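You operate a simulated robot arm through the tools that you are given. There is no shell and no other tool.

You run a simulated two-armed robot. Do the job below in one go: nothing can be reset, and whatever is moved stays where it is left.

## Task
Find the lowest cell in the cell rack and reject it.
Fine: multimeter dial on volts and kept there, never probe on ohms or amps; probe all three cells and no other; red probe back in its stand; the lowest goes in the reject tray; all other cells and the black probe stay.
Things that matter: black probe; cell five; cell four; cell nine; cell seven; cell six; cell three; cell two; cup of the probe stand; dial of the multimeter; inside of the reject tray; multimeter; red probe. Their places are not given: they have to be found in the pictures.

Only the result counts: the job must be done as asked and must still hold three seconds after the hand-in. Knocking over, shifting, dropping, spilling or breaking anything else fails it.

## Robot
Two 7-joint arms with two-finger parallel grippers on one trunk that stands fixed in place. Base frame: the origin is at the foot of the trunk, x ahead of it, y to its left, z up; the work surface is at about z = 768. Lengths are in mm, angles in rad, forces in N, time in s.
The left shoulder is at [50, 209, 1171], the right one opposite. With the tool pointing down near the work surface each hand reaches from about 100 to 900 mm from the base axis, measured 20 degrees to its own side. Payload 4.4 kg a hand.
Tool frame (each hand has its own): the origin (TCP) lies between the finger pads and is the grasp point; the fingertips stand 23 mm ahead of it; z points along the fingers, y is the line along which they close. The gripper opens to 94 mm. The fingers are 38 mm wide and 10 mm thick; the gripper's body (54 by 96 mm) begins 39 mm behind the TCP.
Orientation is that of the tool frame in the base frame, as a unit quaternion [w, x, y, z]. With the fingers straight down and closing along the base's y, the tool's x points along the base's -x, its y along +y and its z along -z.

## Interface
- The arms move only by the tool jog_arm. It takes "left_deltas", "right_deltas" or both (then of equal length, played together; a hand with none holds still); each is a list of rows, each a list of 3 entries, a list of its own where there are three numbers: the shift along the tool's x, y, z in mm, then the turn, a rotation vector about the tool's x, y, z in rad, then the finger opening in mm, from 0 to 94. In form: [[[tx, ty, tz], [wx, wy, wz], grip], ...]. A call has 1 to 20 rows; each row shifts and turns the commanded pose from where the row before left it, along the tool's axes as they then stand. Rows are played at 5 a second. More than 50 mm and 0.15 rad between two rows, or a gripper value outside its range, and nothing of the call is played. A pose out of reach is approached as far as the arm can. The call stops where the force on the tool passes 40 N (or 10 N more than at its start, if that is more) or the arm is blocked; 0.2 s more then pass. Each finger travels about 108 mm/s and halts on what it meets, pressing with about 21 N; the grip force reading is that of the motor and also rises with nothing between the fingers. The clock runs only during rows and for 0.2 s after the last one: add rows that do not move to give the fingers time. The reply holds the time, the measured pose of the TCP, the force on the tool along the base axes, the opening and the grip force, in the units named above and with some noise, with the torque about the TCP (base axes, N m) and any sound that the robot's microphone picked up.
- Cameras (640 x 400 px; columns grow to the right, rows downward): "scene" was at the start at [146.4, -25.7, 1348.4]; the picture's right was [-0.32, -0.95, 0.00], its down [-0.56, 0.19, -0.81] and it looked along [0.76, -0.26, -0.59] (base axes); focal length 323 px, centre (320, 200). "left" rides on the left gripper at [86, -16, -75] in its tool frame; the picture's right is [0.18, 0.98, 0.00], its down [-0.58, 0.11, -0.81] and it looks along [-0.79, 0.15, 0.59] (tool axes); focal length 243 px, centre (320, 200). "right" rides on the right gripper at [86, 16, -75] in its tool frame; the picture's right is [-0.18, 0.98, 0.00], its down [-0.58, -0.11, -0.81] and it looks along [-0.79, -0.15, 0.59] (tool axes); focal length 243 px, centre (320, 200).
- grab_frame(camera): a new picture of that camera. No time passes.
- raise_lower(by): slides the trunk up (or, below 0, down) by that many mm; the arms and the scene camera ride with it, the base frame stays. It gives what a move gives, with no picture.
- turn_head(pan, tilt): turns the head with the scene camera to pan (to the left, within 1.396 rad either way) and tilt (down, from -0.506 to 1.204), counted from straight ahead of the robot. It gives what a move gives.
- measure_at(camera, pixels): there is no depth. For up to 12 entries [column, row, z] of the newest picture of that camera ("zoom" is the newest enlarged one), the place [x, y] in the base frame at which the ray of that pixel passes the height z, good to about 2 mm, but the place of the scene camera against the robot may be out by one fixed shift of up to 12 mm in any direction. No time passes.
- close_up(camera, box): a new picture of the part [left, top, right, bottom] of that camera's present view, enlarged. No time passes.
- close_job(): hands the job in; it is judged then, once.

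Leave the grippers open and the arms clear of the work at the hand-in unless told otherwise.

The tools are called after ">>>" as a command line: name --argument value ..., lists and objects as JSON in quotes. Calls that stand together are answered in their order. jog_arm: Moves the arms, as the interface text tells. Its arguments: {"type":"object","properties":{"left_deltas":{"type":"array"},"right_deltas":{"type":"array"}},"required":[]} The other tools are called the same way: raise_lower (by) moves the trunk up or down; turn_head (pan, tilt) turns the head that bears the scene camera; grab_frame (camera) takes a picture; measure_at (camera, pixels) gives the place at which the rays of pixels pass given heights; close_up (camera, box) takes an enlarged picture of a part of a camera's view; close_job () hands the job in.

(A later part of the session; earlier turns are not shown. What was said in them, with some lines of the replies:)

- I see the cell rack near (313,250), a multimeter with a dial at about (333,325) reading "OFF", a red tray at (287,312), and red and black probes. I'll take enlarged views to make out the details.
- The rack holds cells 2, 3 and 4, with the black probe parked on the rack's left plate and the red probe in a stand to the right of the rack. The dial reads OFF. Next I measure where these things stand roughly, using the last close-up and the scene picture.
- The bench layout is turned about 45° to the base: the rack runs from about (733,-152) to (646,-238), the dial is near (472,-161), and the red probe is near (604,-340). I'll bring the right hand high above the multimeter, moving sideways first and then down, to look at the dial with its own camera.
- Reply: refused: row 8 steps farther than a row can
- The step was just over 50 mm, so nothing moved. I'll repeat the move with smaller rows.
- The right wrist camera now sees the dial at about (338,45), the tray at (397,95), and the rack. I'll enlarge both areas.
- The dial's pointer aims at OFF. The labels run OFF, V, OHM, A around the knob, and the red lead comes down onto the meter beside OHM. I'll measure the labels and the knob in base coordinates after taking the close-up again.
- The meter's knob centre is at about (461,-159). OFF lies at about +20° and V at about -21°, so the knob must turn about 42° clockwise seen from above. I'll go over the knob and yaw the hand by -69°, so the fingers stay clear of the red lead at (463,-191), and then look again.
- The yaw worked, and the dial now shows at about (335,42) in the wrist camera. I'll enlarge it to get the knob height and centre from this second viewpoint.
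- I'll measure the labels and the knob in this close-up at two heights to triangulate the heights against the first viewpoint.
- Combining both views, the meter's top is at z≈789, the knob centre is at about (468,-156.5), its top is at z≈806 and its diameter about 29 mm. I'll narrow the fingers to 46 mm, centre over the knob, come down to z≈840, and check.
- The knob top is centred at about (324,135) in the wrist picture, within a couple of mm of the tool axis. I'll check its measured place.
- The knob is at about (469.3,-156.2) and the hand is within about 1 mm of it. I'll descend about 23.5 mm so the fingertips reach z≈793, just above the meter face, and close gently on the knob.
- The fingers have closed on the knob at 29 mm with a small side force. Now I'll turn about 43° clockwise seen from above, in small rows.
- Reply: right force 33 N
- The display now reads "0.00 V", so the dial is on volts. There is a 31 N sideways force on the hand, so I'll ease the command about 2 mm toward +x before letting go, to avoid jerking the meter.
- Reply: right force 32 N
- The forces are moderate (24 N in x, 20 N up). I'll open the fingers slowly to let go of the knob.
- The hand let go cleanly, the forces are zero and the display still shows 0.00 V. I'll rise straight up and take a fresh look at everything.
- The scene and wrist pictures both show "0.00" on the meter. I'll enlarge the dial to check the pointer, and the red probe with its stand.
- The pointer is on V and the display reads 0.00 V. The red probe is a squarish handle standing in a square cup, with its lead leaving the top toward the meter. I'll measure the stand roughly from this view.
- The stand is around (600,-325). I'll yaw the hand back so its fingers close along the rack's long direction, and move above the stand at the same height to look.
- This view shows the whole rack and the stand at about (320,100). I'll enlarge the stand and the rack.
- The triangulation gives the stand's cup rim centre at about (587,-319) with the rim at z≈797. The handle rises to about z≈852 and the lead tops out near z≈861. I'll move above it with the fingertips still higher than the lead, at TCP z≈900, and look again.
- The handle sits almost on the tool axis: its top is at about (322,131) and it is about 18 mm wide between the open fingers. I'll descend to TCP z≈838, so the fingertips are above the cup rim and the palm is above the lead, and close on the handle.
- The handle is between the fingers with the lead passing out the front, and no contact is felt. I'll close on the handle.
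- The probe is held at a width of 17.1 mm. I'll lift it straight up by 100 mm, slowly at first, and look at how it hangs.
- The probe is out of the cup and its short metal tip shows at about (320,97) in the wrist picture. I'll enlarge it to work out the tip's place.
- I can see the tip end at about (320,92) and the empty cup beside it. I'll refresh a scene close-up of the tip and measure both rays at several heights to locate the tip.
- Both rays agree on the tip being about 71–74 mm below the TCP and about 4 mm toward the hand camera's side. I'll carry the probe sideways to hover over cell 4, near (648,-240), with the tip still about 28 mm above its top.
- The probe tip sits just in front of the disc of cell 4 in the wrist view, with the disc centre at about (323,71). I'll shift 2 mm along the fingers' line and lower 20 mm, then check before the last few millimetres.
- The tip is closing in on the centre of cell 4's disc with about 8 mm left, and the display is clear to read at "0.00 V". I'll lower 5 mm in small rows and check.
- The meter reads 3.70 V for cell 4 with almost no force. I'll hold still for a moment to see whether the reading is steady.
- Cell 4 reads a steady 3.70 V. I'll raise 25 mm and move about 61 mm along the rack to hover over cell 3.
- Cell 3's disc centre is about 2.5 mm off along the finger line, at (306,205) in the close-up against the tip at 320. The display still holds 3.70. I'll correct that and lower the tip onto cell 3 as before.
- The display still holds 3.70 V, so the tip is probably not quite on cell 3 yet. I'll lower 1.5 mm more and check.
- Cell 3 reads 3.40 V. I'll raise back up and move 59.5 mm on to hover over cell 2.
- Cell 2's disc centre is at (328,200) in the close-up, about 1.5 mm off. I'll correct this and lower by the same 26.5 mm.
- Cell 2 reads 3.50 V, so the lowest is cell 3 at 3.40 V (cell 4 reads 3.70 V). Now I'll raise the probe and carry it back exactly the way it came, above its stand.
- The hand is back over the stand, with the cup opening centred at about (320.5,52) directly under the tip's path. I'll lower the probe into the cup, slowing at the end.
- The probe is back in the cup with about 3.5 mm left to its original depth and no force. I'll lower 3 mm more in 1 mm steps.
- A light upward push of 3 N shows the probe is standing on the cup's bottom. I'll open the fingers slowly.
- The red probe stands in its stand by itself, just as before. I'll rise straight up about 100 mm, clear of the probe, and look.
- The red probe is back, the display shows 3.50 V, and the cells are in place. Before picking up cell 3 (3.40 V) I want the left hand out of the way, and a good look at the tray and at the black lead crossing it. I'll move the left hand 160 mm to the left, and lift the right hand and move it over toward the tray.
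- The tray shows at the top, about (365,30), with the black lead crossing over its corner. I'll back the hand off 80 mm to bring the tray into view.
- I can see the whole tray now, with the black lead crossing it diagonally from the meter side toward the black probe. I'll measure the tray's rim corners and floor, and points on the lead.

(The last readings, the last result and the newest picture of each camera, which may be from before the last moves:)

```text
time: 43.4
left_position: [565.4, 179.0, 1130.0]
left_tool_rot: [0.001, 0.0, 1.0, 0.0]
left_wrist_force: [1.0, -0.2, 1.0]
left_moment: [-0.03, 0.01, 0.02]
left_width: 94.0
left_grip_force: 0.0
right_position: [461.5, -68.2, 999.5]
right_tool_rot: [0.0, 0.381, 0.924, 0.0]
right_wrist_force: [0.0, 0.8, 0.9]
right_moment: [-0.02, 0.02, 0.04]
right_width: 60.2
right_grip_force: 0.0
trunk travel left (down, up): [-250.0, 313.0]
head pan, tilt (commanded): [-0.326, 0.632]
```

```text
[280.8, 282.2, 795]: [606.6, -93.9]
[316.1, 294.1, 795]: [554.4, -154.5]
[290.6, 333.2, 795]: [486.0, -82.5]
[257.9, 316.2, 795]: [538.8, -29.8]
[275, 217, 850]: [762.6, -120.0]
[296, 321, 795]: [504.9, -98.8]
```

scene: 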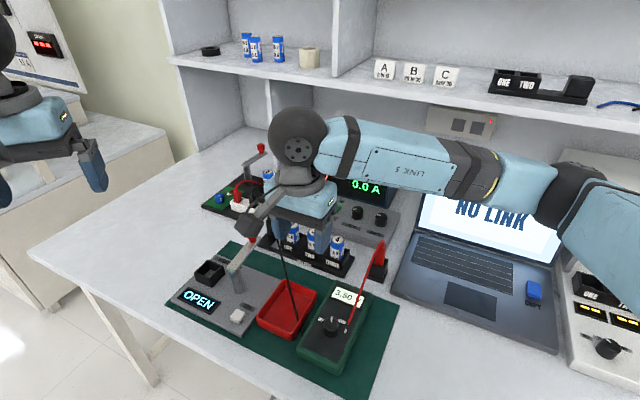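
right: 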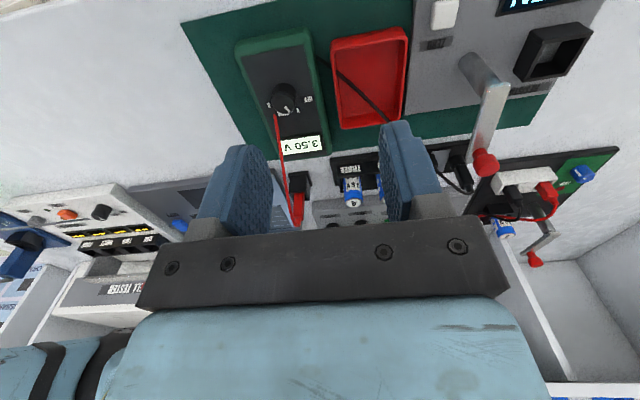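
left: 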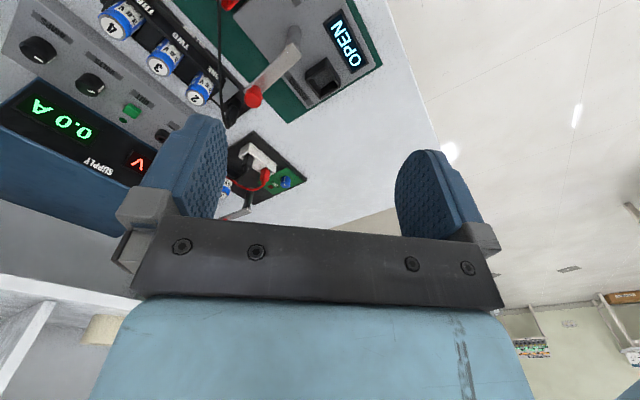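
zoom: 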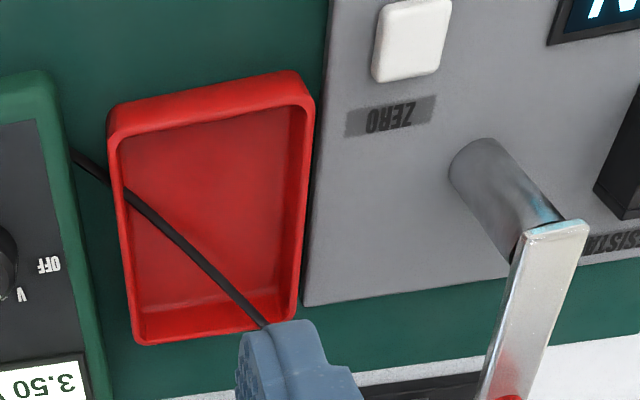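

The tray's centre is about (543,-90), its rim is at z≈795, and the interior is roughly 60 × 92 mm. The black lead runs low and diagonally across the right and back part, so I'll aim for the front-left part, near (536,-69). I'll check where the tester's metal post and arm stand next to the tray.

>>> measure_at --camera "zoom" --pixels '[[478, 168, 780], [540, 225, 860], [540, 225, 840], [585, 225, 860], [495, 385, 860], [310, 305, 785], [325, 20, 785]]'

>>> measure_at --camera "scene" --pixels '[[238, 293, 780], [232, 269, 860], [232, 269, 840], [251, 236, 860], [251, 236, 880], [232, 269, 850]]'

>>> close_up --camera "scene" --box '[180, 215, 340, 345]'

```text
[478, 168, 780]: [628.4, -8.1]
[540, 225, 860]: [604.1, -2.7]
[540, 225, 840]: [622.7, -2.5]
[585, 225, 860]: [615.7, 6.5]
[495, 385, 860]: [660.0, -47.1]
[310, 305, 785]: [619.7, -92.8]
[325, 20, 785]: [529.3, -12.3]
```

```text
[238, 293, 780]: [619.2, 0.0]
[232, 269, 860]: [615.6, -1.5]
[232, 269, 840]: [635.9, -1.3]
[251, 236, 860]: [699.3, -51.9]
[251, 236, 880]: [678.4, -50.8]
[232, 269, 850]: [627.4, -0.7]
```

```text
3.08 times, centred on (260, 280) of scene
```

zoom: 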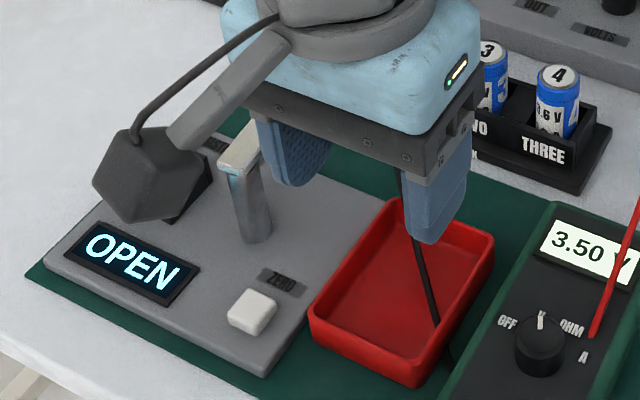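

The post and its arm, near (622,-5) and up to z≈860, are well clear of my target spot. Now I'll move the open hand above cell 3 at a safe height, narrowing to 50 mm, and look.

>>> jog_arm --right_deltas '[[[-42.6, 11.6, 0], [0, 0, 0], 60], [[-42.6, 11.6, 0], [0, 0, 0], 60], [[-42.6, 11.6, 0], [0, 0, 0], 60], [[-42.6, 11.6, 0], [0, 0, 0], 60], [[-42.6, 11.7, 0], [0, 0, 0], 55], [[-42.6, 11.7, 0], [0, 0, 0], 50], [[0, 0, 35], [0, 0, 0], 50], [[0, 0, 35], [0, 0, 0], 50], [[0, 0, 0], [0, 0, 0], 50]]'

>>> grab_frame --camera "right"

>>> close_up --camera "right" --box '[240, 20, 400, 120]'

>>> close_up --camera "scene" --box '[250, 180, 410, 280]'

```text
time: 45.4
left_position: [566.2, 178.2, 1129.3]
left_tool_rot: [-0.001, 0.0, 1.0, 0.0]
left_wrist_force: [0.1, 0.2, 0.0]
left_moment: [0.03, 0.02, -0.02]
left_width: 93.9
left_grip_force: 0.0
right_position: [693.9, -200.0, 928.0]
right_tool_rot: [0.0, 0.381, 0.924, 0.0]
right_wrist_force: [-0.7, -0.2, 0.5]
right_moment: [-0.05, 0.01, 0.0]
right_width: 50.0
right_grip_force: 0.0
trunk travel left (down, up): [-250.0, 313.0]
head pan, tilt (commanded): [-0.326, 0.632]
```

```text
taken
```

right: 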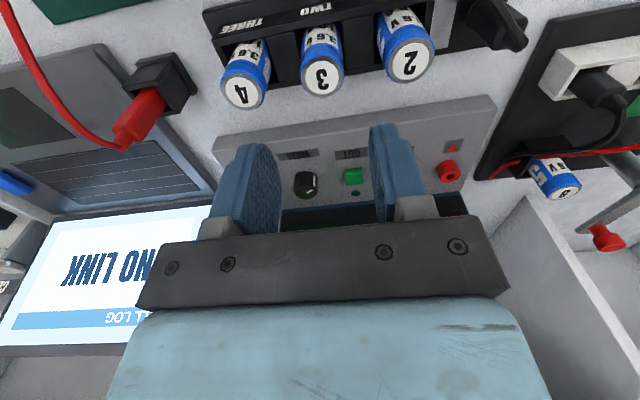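

```text
4.00 times, centred on (320, 70) of right
```

zoom: 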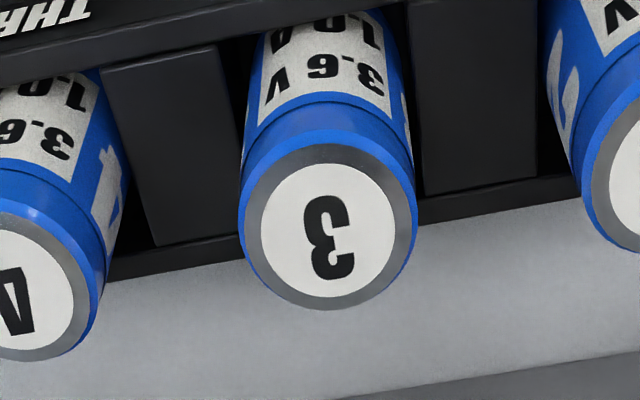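

```text
4.00 times, centred on (330, 230) of scene
```

zoom: 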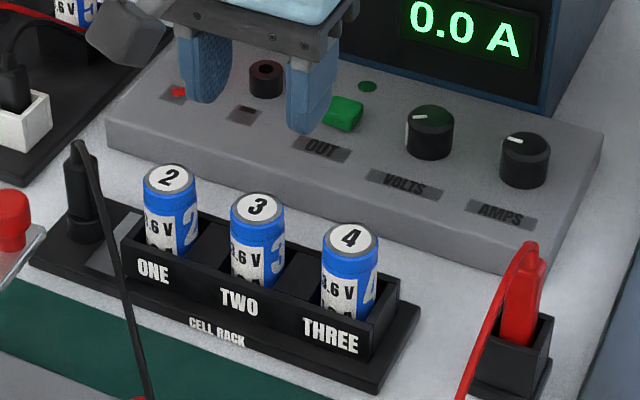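

Cell 3's disc is centred at about (322,78), within 1.5 mm of the tool axis, with its top at z≈834. I'll correct by 1.4 mm and descend 60 mm so the fingertips are still above the cells, then check the clearance.

>>> jog_arm --right_deltas '[[[0, 1.4, 20], [0, 0, 0], 50], [[0, 0, 20], [0, 0, 0], 50], [[0, 0, 18], [0, 0, 0], 50], [[0, 0, 0], [0, 0, 0], 50]]'

>>> grab_frame --camera "right"

>>> close_up --camera "scene" --box '[250, 180, 410, 280]'

```text
time: 46.4
left_position: [564.3, 178.9, 1129.2]
left_tool_rot: [-0.001, 0.0, 1.0, -0.001]
left_wrist_force: [0.2, -0.2, -0.1]
left_moment: [0.01, -0.01, 0.01]
left_width: 93.8
left_grip_force: 0.1
right_position: [695.2, -197.5, 870.5]
right_tool_rot: [0.0, 0.382, 0.924, 0.0]
right_wrist_force: [0.2, -0.2, 0.2]
right_moment: [-0.02, 0.01, 0.0]
right_width: 49.8
right_grip_force: 0.0
trunk travel left (down, up): [-250.0, 313.0]
head pan, tilt (commanded): [-0.326, 0.632]
```

```text
taken
```

right: 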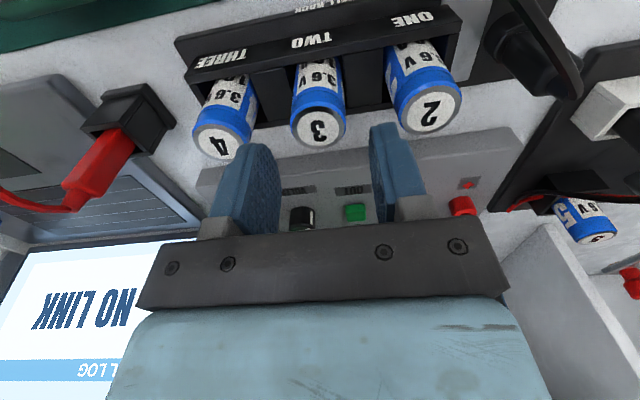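

```text
4.00 times, centred on (330, 230) of scene
```

zoom: 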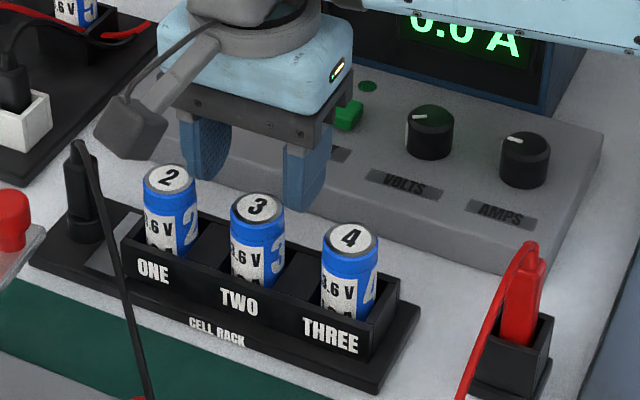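

Cell 3 at about (319,128) sits centred between the fingers, with about 10 mm between each finger and the neighbouring cells. I'll descend 42 mm to the grip height.

>>> jog_arm --right_deltas '[[[0.5, -0.4, 12], [0, 0, 0], 50], [[0, 0, 12], [0, 0, 0], 50], [[0, 0, 10], [0, 0, 0], 50], [[0, 0, 8], [0, 0, 0], 50], [[0, 0, 0], [0, 0, 0], 50]]'

>>> grab_frame --camera "right"

>>> close_up --camera "scene" --box '[250, 180, 410, 280]'

```text
time: 47.6
left_position: [565.2, 179.1, 1128.7]
left_tool_rot: [0.0, 0.001, 1.0, 0.0]
left_wrist_force: [-0.5, -0.2, -0.9]
left_moment: [0.0, 0.02, -0.01]
left_width: 93.8
left_grip_force: 0.1
right_position: [694.7, -199.4, 827.0]
right_tool_rot: [0.0, 0.381, 0.924, 0.0]
right_wrist_force: [-0.5, 0.7, -0.7]
right_moment: [0.0, 0.01, -0.02]
right_width: 49.9
right_grip_force: 0.0
trunk travel left (down, up): [-250.0, 313.0]
head pan, tilt (commanded): [-0.326, 0.632]
```

```text
taken
```

right: 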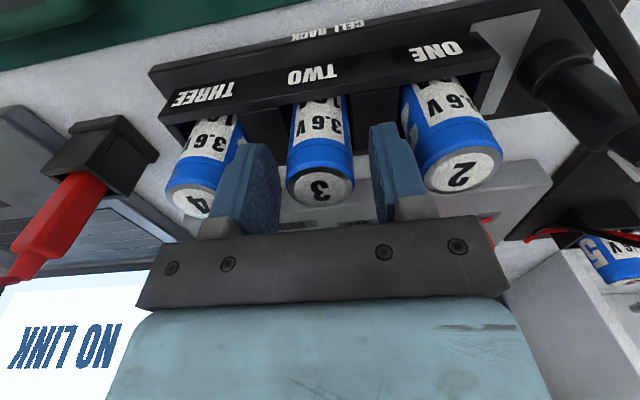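

```text
4.00 times, centred on (330, 230) of scene
```

zoom: 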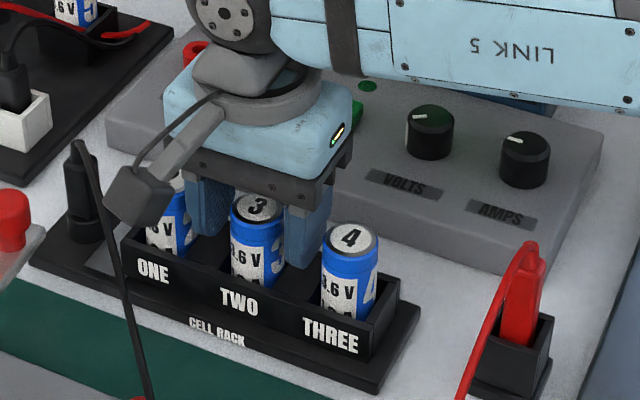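

The fingers straddle cell 3 with no contact. I'll close on it.

>>> jog_arm --right_deltas '[[[0, 0, 0], [0, 0, 0], 40], [[0, 0, 0], [0, 0, 0], 32], [[0, 0, 0], [0, 0, 0], 22], [[0, 0, 0], [0, 0, 0], 22], [[0, 0, 0], [0, 0, 0], 22]]'

>>> grab_frame --camera "right"

```text
time: 48.8
left_position: [565.0, 178.9, 1129.3]
left_tool_rot: [0.0, 0.0, 1.0, -0.001]
left_wrist_force: [0.6, 0.6, -0.7]
left_moment: [-0.02, -0.02, 0.02]
left_width: 94.3
left_grip_force: 0.1
right_position: [694.3, -199.7, 826.7]
right_tool_rot: [0.0, 0.381, 0.925, 0.0]
right_wrist_force: [0.0, 0.7, 1.3]
right_moment: [0.04, 0.0, 0.0]
right_width: 31.3
right_grip_force: 21.5
trunk travel left (down, up): [-250.0, 313.0]
head pan, tilt (commanded): [-0.326, 0.632]
```

```text
taken
```

right: 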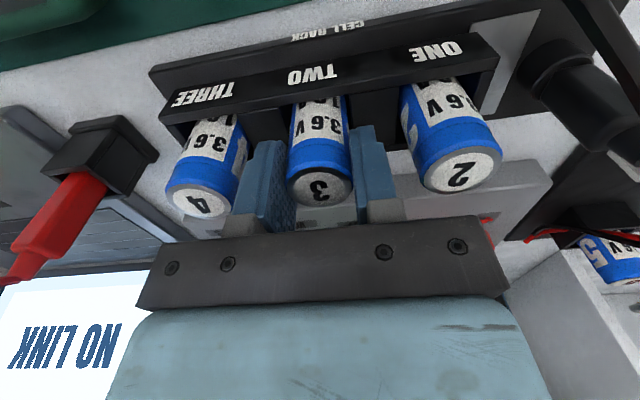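

Cell 3 is held at a width of 31.3 mm. I'll lift it straight up 110 mm, slowly at first.

>>> jog_arm --right_deltas '[[[0, 0, -5], [0, 0, 0], 22], [[0, 0, -10], [0, 0, 0], 22], [[0, 0, -15], [0, 0, 0], 22], [[0, 0, -20], [0, 0, 0], 22], [[0, 0, -30], [0, 0, 0], 22], [[0, 0, -30], [0, 0, 0], 22], [[0, 0, 0], [0, 0, 0], 22]]'

>>> grab_frame --camera "right"

>>> grab_frame --camera "scene"

>>> close_up --camera "scene" --box '[240, 160, 400, 280]'

```text
time: 50.4
left_position: [566.4, 179.0, 1128.5]
left_tool_rot: [-0.001, 0.0, 1.0, 0.0]
left_wrist_force: [0.3, 0.4, 0.6]
left_moment: [0.0, 0.0, -0.01]
left_width: 93.9
left_grip_force: 0.1
right_position: [694.4, -199.4, 935.5]
right_tool_rot: [0.0, 0.38, 0.925, -0.001]
right_wrist_force: [0.9, -1.1, -0.6]
right_moment: [0.01, -0.02, -0.02]
right_width: 31.5
right_grip_force: 21.2
trunk travel left (down, up): [-250.0, 313.0]
head pan, tilt (commanded): [-0.326, 0.632]
```

```text
taken
```

right: 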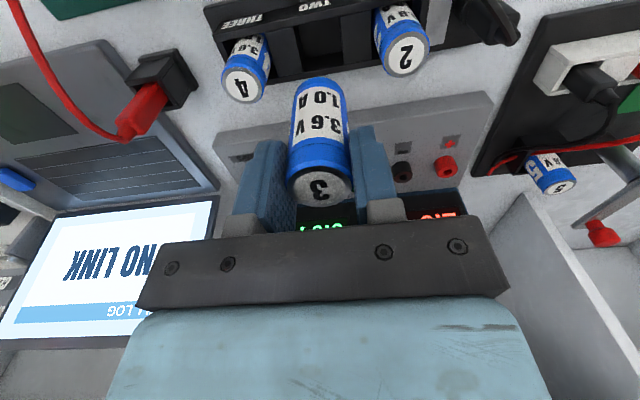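

```text
taken
```

scene: 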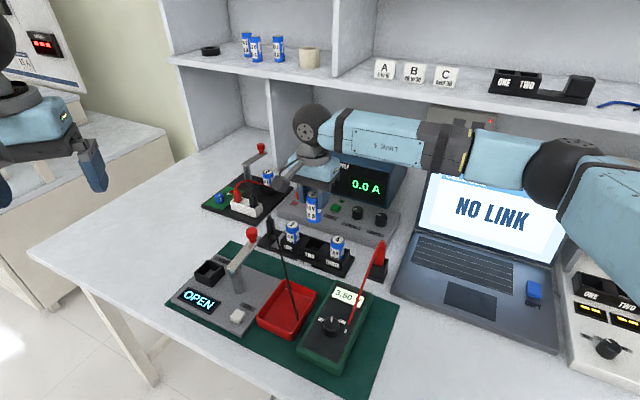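

```text
3.33 times, centred on (320, 220) of scene
```

zoom: 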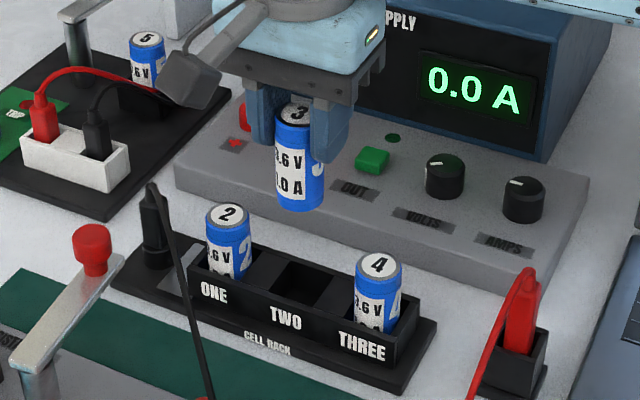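

Cell 3 hangs straight in the grip and its slot TWO is empty. I'll carry it at this height to above the front-left part of the tray.

>>> jog_arm --right_deltas '[[[33.3, -4.3, 0], [0, 0, 0], 22], [[33.3, -4.3, 0], [0, 0, 0], 22], [[33.3, -4.3, 0], [0, 0, 0], 22], [[33.3, -4.3, 0], [0, 0, 0], 22], [[33.4, -4.3, 0], [0, 0, 0], 22], [[33.4, -4.3, 0], [0, 0, 0], 22], [[0, 0, 0], [0, 0, 0], 22]]'

>>> grab_frame --camera "right"

>>> grab_frame --camera "scene"

>>> close_up --camera "right" --box '[220, 0, 460, 150]'

```text
time: 52.0
left_position: [565.7, 178.0, 1128.3]
left_tool_rot: [0.001, -0.001, 1.0, -0.001]
left_wrist_force: [0.2, 0.7, -0.7]
left_moment: [-0.01, -0.02, -0.01]
left_width: 94.0
left_grip_force: 0.0
right_position: [533.7, -77.7, 937.0]
right_tool_rot: [0.0, 0.381, 0.925, 0.0]
right_wrist_force: [0.0, -0.4, -2.0]
right_moment: [0.07, 0.0, 0.01]
right_width: 31.3
right_grip_force: 20.3
trunk travel left (down, up): [-250.0, 313.0]
head pan, tilt (commanded): [-0.326, 0.632]
```

```text
taken
```

right: 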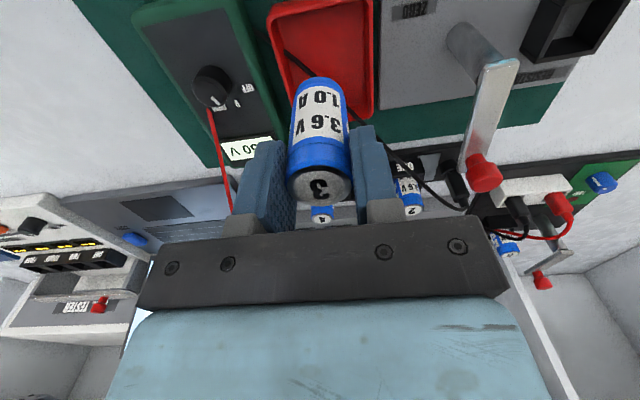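

```text
taken
```

scene: 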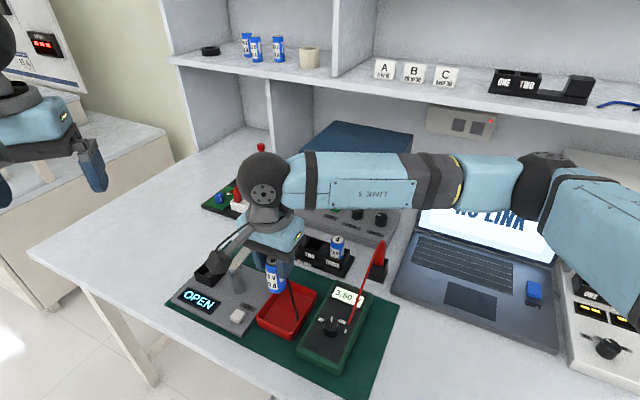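

```text
2.67 times, centred on (340, 75) of right
```

zoom: 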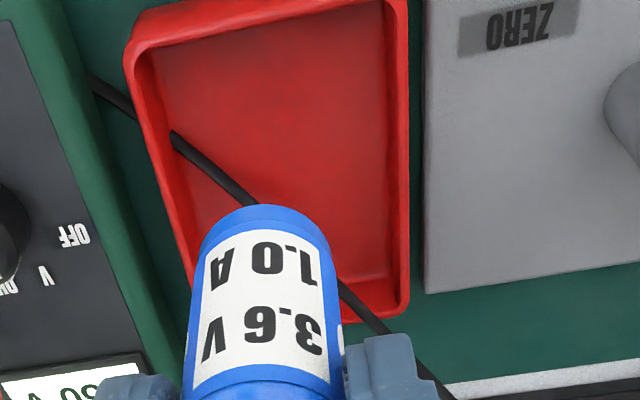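

The cell hangs above the tray. In the close-up the landing spot projects to about (267,90), inside the red floor and in front of the black lead. I'll measure the tray walls around it to confirm the margins.

>>> measure_at --camera "zoom" --pixels '[[128, 60, 795], [392, 2, 795], [405, 305, 795], [145, 90, 795], [400, 90, 795], [172, 132, 795], [165, 90, 772], [385, 90, 772], [267, 30, 795], [267, 90, 772], [175, 135, 785], [340, 285, 800]]'

```text
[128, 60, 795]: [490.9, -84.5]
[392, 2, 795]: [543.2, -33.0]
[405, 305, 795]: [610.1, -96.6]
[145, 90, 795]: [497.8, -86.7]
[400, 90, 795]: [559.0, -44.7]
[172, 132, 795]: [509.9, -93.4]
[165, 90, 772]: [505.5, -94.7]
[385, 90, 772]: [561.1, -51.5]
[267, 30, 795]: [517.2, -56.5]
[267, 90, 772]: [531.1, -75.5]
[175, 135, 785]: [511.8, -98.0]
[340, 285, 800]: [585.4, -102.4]
```

The landing spot is about 5 mm nearer the meter-side wall and somewhat close to the front wall. I'll shift 4 mm along the finger line and 6 mm away from the front wall, then lower to a TCP height of about 845.

>>> jog_arm --right_deltas '[[[-6, 4, 0], [0, 0, 0], 22], [[0, 0, 25], [0, 0, 0], 22], [[0, 0, 25], [0, 0, 0], 22], [[0, 0, 20], [0, 0, 0], 22], [[0, 0, 15], [0, 0, 0], 22], [[0, 0, 6], [0, 0, 0], 22], [[0, 0, 0], [0, 0, 0], 22]]'

>>> grab_frame --camera "right"

>>> close_up --camera "scene" --box '[220, 240, 380, 340]'

```text
time: 53.6
left_position: [565.7, 179.3, 1129.5]
left_tool_rot: [0.0, 0.0, 1.0, 0.0]
left_wrist_force: [-0.5, 0.8, 0.6]
left_moment: [0.05, 0.02, 0.02]
left_width: 94.3
left_grip_force: 0.0
right_position: [541.1, -78.3, 845.9]
right_tool_rot: [0.0, 0.381, 0.925, 0.0]
right_wrist_force: [-0.2, -0.5, -0.8]
right_moment: [-0.04, 0.07, 0.0]
right_width: 31.5
right_grip_force: 20.7
trunk travel left (down, up): [-250.0, 313.0]
head pan, tilt (commanded): [-0.326, 0.632]
```

```text
taken
```

right: 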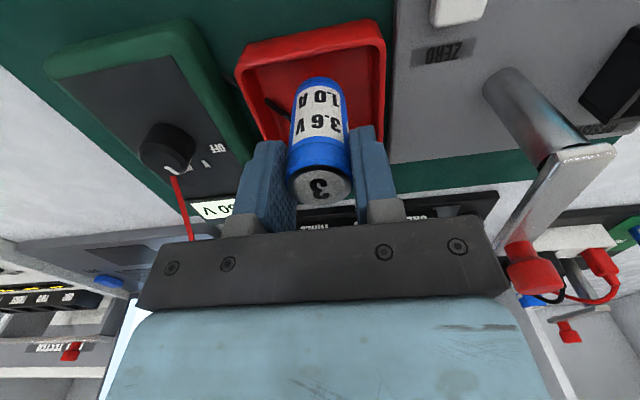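

```text
4.00 times, centred on (300, 290) of scene
```

zoom: 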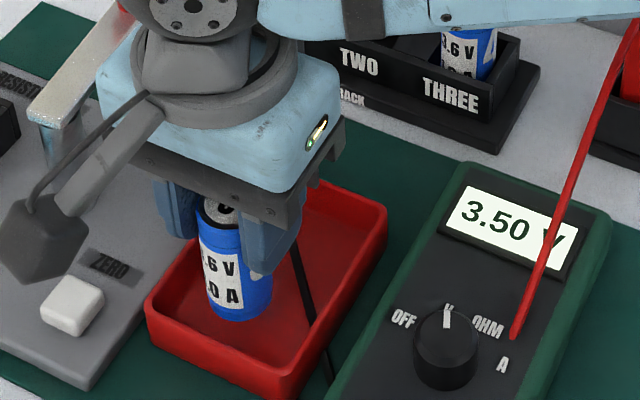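

The cell hangs upright inside the tray, clear of the walls and of the black lead. I'll lower it 14 mm, then go in 1 mm steps.

>>> jog_arm --right_deltas '[[[0, 0, 5], [0, 0, 0], 22], [[0, 0, 5], [0, 0, 0], 22], [[0, 0, 3], [0, 0, 0], 22], [[0, 0, 1], [0, 0, 0], 22], [[0, 0, 0], [0, 0, 0], 22]]'

>>> close_up --camera "scene" --box '[220, 240, 380, 340]'

```text
time: 54.8
left_position: [564.7, 179.0, 1129.0]
left_tool_rot: [-0.001, 0.0, 1.0, 0.001]
left_wrist_force: [-0.4, 0.7, 0.6]
left_moment: [-0.03, 0.0, -0.01]
left_width: 94.0
left_grip_force: 0.1
right_position: [541.3, -79.0, 831.6]
right_tool_rot: [0.0, 0.381, 0.925, 0.0]
right_wrist_force: [0.0, 0.1, -1.6]
right_moment: [-0.02, 0.0, 0.01]
right_width: 31.0
right_grip_force: 20.7
trunk travel left (down, up): [-250.0, 313.0]
head pan, tilt (commanded): [-0.326, 0.632]
```

```text
4.00 times, centred on (300, 290) of scene
```

zoom: 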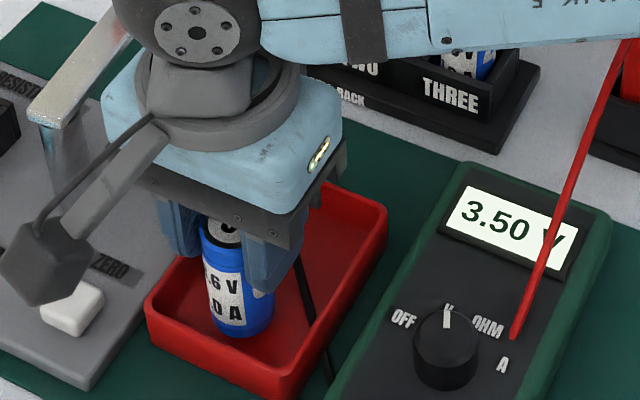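

There is no contact yet (force about -1.6 N, roughly the cell's weight). I'll go down 3 mm more in 1 mm rows.

>>> jog_arm --right_deltas '[[[0, 0, 1], [0, 0, 0], 22], [[0, 0, 1], [0, 0, 0], 22], [[0, 0, 1], [0, 0, 0], 22], [[0, 0, 0], [0, 0, 0], 22]]'

```text
time: 55.8
left_position: [565.3, 177.9, 1130.0]
left_tool_rot: [0.0, 0.0, 1.0, 0.0]
left_wrist_force: [-0.5, -0.6, -0.3]
left_moment: [0.01, 0.0, 0.01]
left_width: 94.1
left_grip_force: 0.1
right_position: [541.5, -77.0, 829.8]
right_tool_rot: [0.001, 0.381, 0.925, 0.0]
right_wrist_force: [-0.3, 0.3, -1.3]
right_moment: [-0.01, 0.03, 0.03]
right_width: 31.1
right_grip_force: 20.6
trunk travel left (down, up): [-250.0, 313.0]
head pan, tilt (commanded): [-0.326, 0.632]
```

Still no contact. I'll go two more millimetres in 1 mm rows.

>>> jog_arm --right_deltas '[[[0, 0, 1], [0, 0, 0], 22], [[0, 0, 1], [0, 0, 0], 22], [[0, 0, 0], [0, 0, 0], 22]]'

>>> close_up --camera "scene" --box '[220, 240, 380, 340]'

```text
time: 56.6
left_position: [564.8, 178.3, 1128.9]
left_tool_rot: [0.0, 0.0, 1.0, 0.0]
left_wrist_force: [0.2, -0.4, -0.1]
left_moment: [0.0, -0.03, -0.04]
left_width: 94.0
left_grip_force: 0.2
right_position: [541.7, -78.7, 827.3]
right_tool_rot: [0.0, 0.381, 0.925, -0.001]
right_wrist_force: [0.3, 0.5, -2.2]
right_moment: [0.02, 0.01, -0.01]
right_width: 31.2
right_grip_force: 20.7
trunk travel left (down, up): [-250.0, 313.0]
head pan, tilt (commanded): [-0.326, 0.632]
```

```text
4.00 times, centred on (300, 290) of scene
```

zoom: 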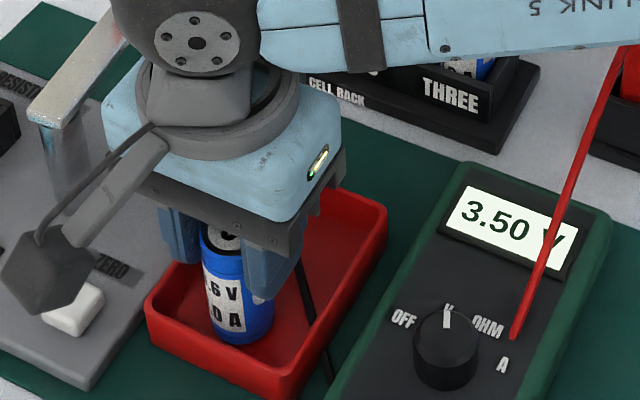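

The cell still isn't resting on the floor. I'll continue down 2 mm.

>>> jog_arm --right_deltas '[[[0, 0, 1], [0, 0, 0], 22], [[0, 0, 1], [0, 0, 0], 22], [[0, 0, 0], [0, 0, 0], 22]]'

```text
time: 57.4
left_position: [564.8, 178.8, 1129.3]
left_tool_rot: [0.0, 0.001, 1.0, 0.0]
left_wrist_force: [0.7, -1.2, -0.6]
left_moment: [-0.01, -0.02, -0.02]
left_width: 94.0
left_grip_force: 0.0
right_position: [541.7, -78.2, 825.7]
right_tool_rot: [0.0, 0.382, 0.924, 0.0]
right_wrist_force: [-0.5, -0.6, -1.4]
right_moment: [0.05, -0.01, 0.01]
right_width: 31.3
right_grip_force: 20.9
trunk travel left (down, up): [-250.0, 313.0]
head pan, tilt (commanded): [-0.326, 0.632]
```

>>> jog_arm --right_deltas '[[[0, 0, 1], [0, 0, 0], 22], [[0, 0, 1], [0, 0, 0], 22], [[0, 0, 0], [0, 0, 0], 22]]'

>>> grab_frame --camera "right"

```text
time: 58.2
left_position: [565.4, 178.2, 1129.6]
left_tool_rot: [0.0, 0.0, 1.0, 0.0]
left_wrist_force: [-0.2, 0.5, 0.8]
left_moment: [-0.03, 0.0, 0.0]
left_width: 93.8
left_grip_force: 0.0
right_position: [540.8, -78.2, 824.6]
right_tool_rot: [0.0, 0.381, 0.925, 0.0]
right_wrist_force: [-0.7, -0.7, 2.2]
right_moment: [-0.09, 0.05, -0.04]
right_width: 31.3
right_grip_force: 21.5
trunk travel left (down, up): [-250.0, 313.0]
head pan, tilt (commanded): [-0.326, 0.632]
```

```text
taken
```

right: 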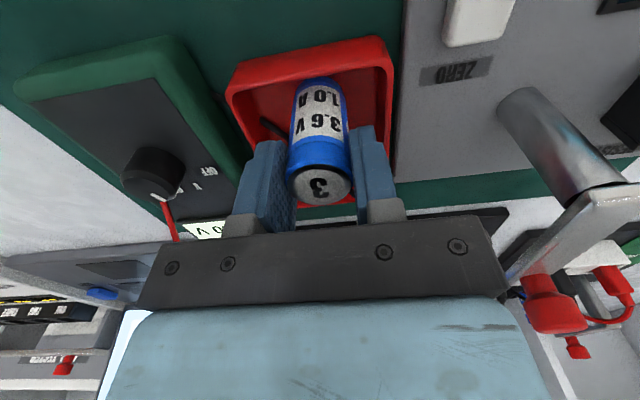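

The force changed from -1.4 to +2.2 N, so the cell now stands on the tray floor. I'll open the fingers slowly.

>>> jog_arm --right_deltas '[[[0, 0, 0], [0, 0, 0], 31], [[0, 0, 0], [0, 0, 0], 33], [[0, 0, 0], [0, 0, 0], 36], [[0, 0, 0], [0, 0, 0], 42], [[0, 0, 0], [0, 0, 0], 48], [[0, 0, 0], [0, 0, 0], 48]]'

>>> grab_frame --camera "right"

>>> close_up --camera "scene" --box '[220, 240, 380, 340]'

```text
time: 59.6
left_position: [564.2, 178.1, 1128.6]
left_tool_rot: [0.0, 0.0, 1.0, 0.0]
left_wrist_force: [0.2, -0.1, 0.0]
left_moment: [0.02, 0.03, 0.0]
left_width: 94.0
left_grip_force: 0.0
right_position: [541.1, -78.1, 823.0]
right_tool_rot: [0.0, 0.381, 0.925, -0.001]
right_wrist_force: [0.1, 0.2, -0.4]
right_moment: [0.03, 0.01, 0.01]
right_width: 47.9
right_grip_force: 0.0
trunk travel left (down, up): [-250.0, 313.0]
head pan, tilt (commanded): [-0.326, 0.632]
```

```text
taken
```

right: 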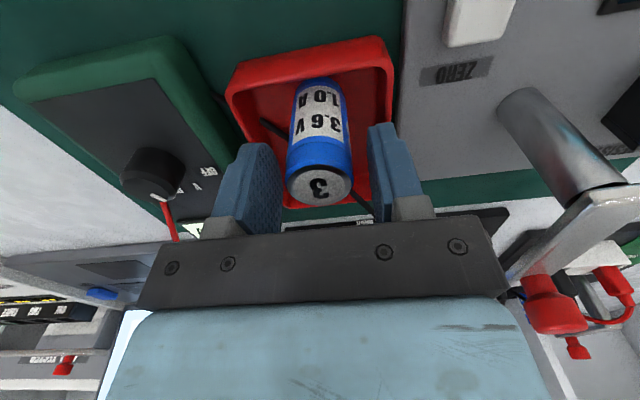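

```text
4.00 times, centred on (300, 290) of scene
```

zoom: 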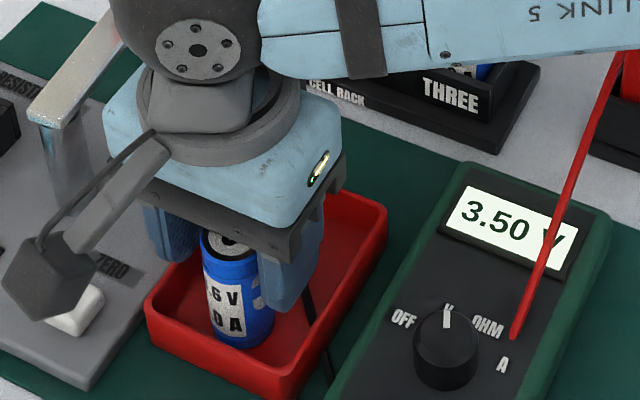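

The cell stands free and upright in the tray. I'll rise straight up.

>>> jog_arm --right_deltas '[[[0, 0, -10], [0, 0, 0], 48], [[0, 0, -20], [0, 0, 0], 48], [[0, 0, -30], [0, 0, 0], 48], [[0, 0, -40], [0, 0, 0], 48], [[0, 0, -45], [0, 0, 0], 48], [[0, 0, -45], [0, 0, 0], 60], [[0, 0, -45], [0, 0, 0], 80], [[0, 0, -45], [0, 0, 0], 94], [[0, 0, 0], [0, 0, 0], 94]]'

>>> grab_frame --camera "scene"

>>> grab_frame --camera "right"

```text
time: 61.6
left_position: [566.1, 178.3, 1128.9]
left_tool_rot: [-0.001, 0.0, 1.0, 0.0]
left_wrist_force: [0.0, 0.9, -0.4]
left_moment: [-0.01, 0.0, -0.02]
left_width: 93.9
left_grip_force: 0.0
right_position: [541.5, -78.1, 1103.9]
right_tool_rot: [0.0, 0.381, 0.925, -0.001]
right_wrist_force: [-0.1, -0.3, -0.6]
right_moment: [-0.02, -0.01, -0.01]
right_width: 94.1
right_grip_force: 0.0
trunk travel left (down, up): [-250.0, 313.0]
head pan, tilt (commanded): [-0.326, 0.632]
```

```text
taken
```

scene: 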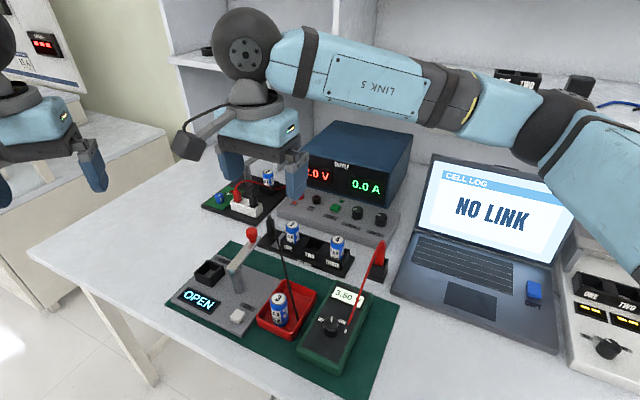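

```text
taken
```

right: 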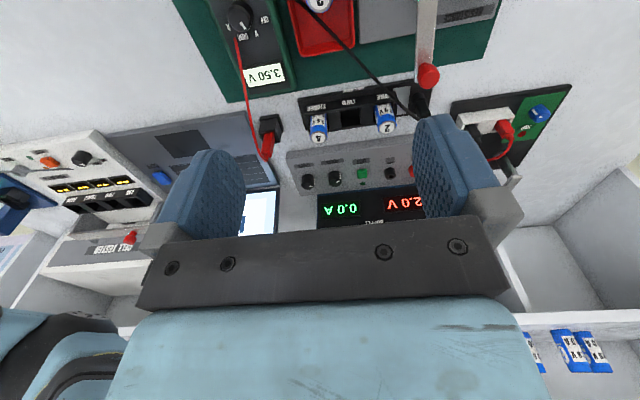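

Cell 3 stands in the tray, cells 2 and 4 are in the rack, and the probes are in place. I'll turn the right hand back and withdraw it to its starting place, at a safe height.

>>> jog_arm --right_deltas '[[[0, 0, 0], [0, 0, -0.131], 94], [[0, 0, 0], [0, 0, -0.131], 94], [[0, 0, 0], [0, 0, -0.131], 94], [[0, 0, 0], [0, 0, -0.131], 94], [[0, 0, 0], [0, 0, -0.131], 94], [[0, 0, 0], [0, 0, -0.13], 94], [[3.2, -41.4, -1], [0, 0, 0], 94], [[3.2, -41.4, -1], [0, 0, 0], 94], [[3.2, -41.4, -1], [0, 0, 0], 94], [[3.2, -41.4, -1], [0, 0, 0], 94], [[3.2, -41.4, -1], [0, 0, 0], 94], [[3.2, -41.4, -1], [0, 0, 0], 94], [[3.2, -41.4, -1], [0, 0, 0], 94], [[3.2, -41.4, -1], [0, 0, 0], 94], [[3.2, -41.4, -1], [0, 0, 0], 94], [[3.2, -41.4, -1], [0, 0, 0], 94], [[0, 0, 0], [0, 0, 0], 94]]'

>>> grab_frame --camera "scene"

>>> close_up --camera "scene" --box '[180, 200, 420, 380]'

>>> close_up --camera "scene" --box '[220, 200, 410, 345]'

```text
time: 65.2
left_position: [566.7, 178.7, 1129.4]
left_tool_rot: [0.0, 0.0, 1.0, 0.0]
left_wrist_force: [-0.7, -0.1, -0.3]
left_moment: [0.01, 0.04, 0.01]
left_width: 93.8
left_grip_force: 0.2
right_position: [511.7, -492.5, 1116.7]
right_tool_rot: [0.0, -0.001, 1.0, 0.001]
right_wrist_force: [0.6, 0.1, 0.1]
right_moment: [0.01, -0.01, -0.01]
right_width: 93.9
right_grip_force: 0.2
trunk travel left (down, up): [-250.0, 313.0]
head pan, tilt (commanded): [-0.326, 0.632]
```

```text
taken
```

scene: 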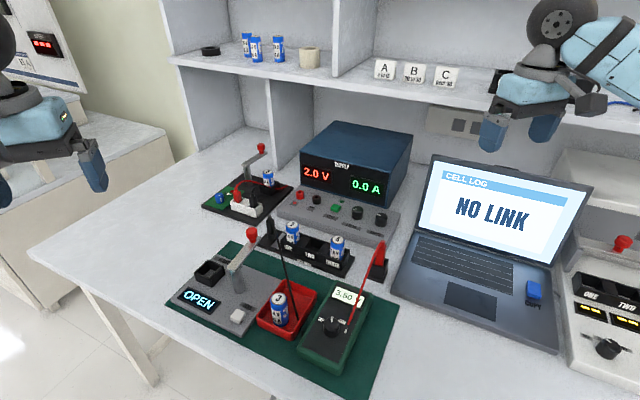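

```text
2.22 times, centred on (300, 290) of scene
```

zoom: 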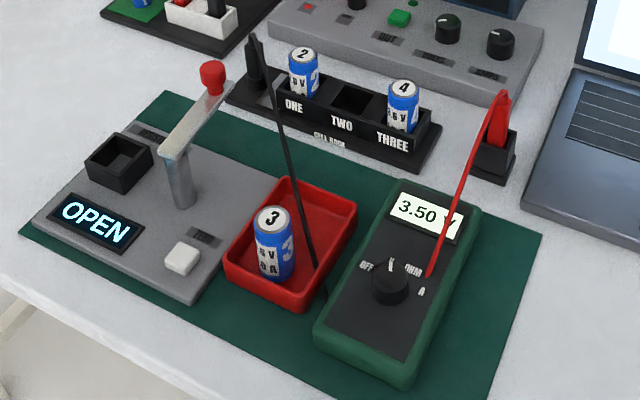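

```text
2.76 times, centred on (315, 272) of scene
```

zoom: 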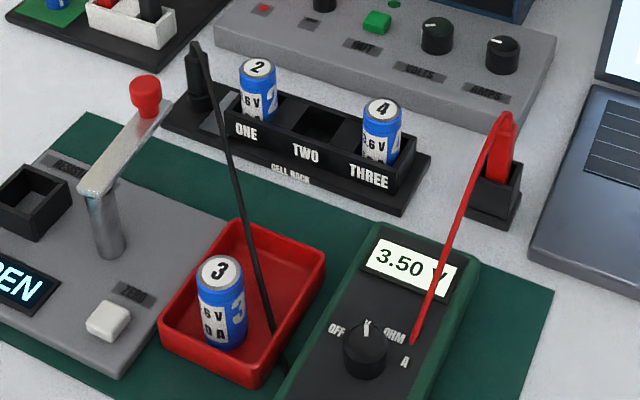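

The final check is good:
- **Tray:** cell 3, the lowest at 3.40 V (cell 2 reads 3.50 V, cell 4 3.70 V), stands inside the red tray.
- **Rack:** cells 2 and 4 and the black probe are where they were.
- **Red probe:** it is back in its stand.
- **Dial:** it is on V.
- **Arms:** both hands are open and clear.

I'm handing in the job.

>>> close_job

```text
The job is handed in.
```

I probed the three cells in the rack. Cell 3 was the lowest at 3.40 V, and it now stands upright in the reject tray. The job is handed in, but I have not seen a verdict.

| Cell | Reading |
|---|---|
| 2 | 3.50 V |
| 3 | 3.40 V |
| 4 | 3.70 V |

- **Multimeter:** I turned the dial from OFF to volts before probing and left it there. It was never on ohms or amps.
- **Red probe:** it is back in its stand.
- **Everything else:** cells 2 and 4 and the black probe are where they were.
- **Arms:** both hands are open and clear of the work.
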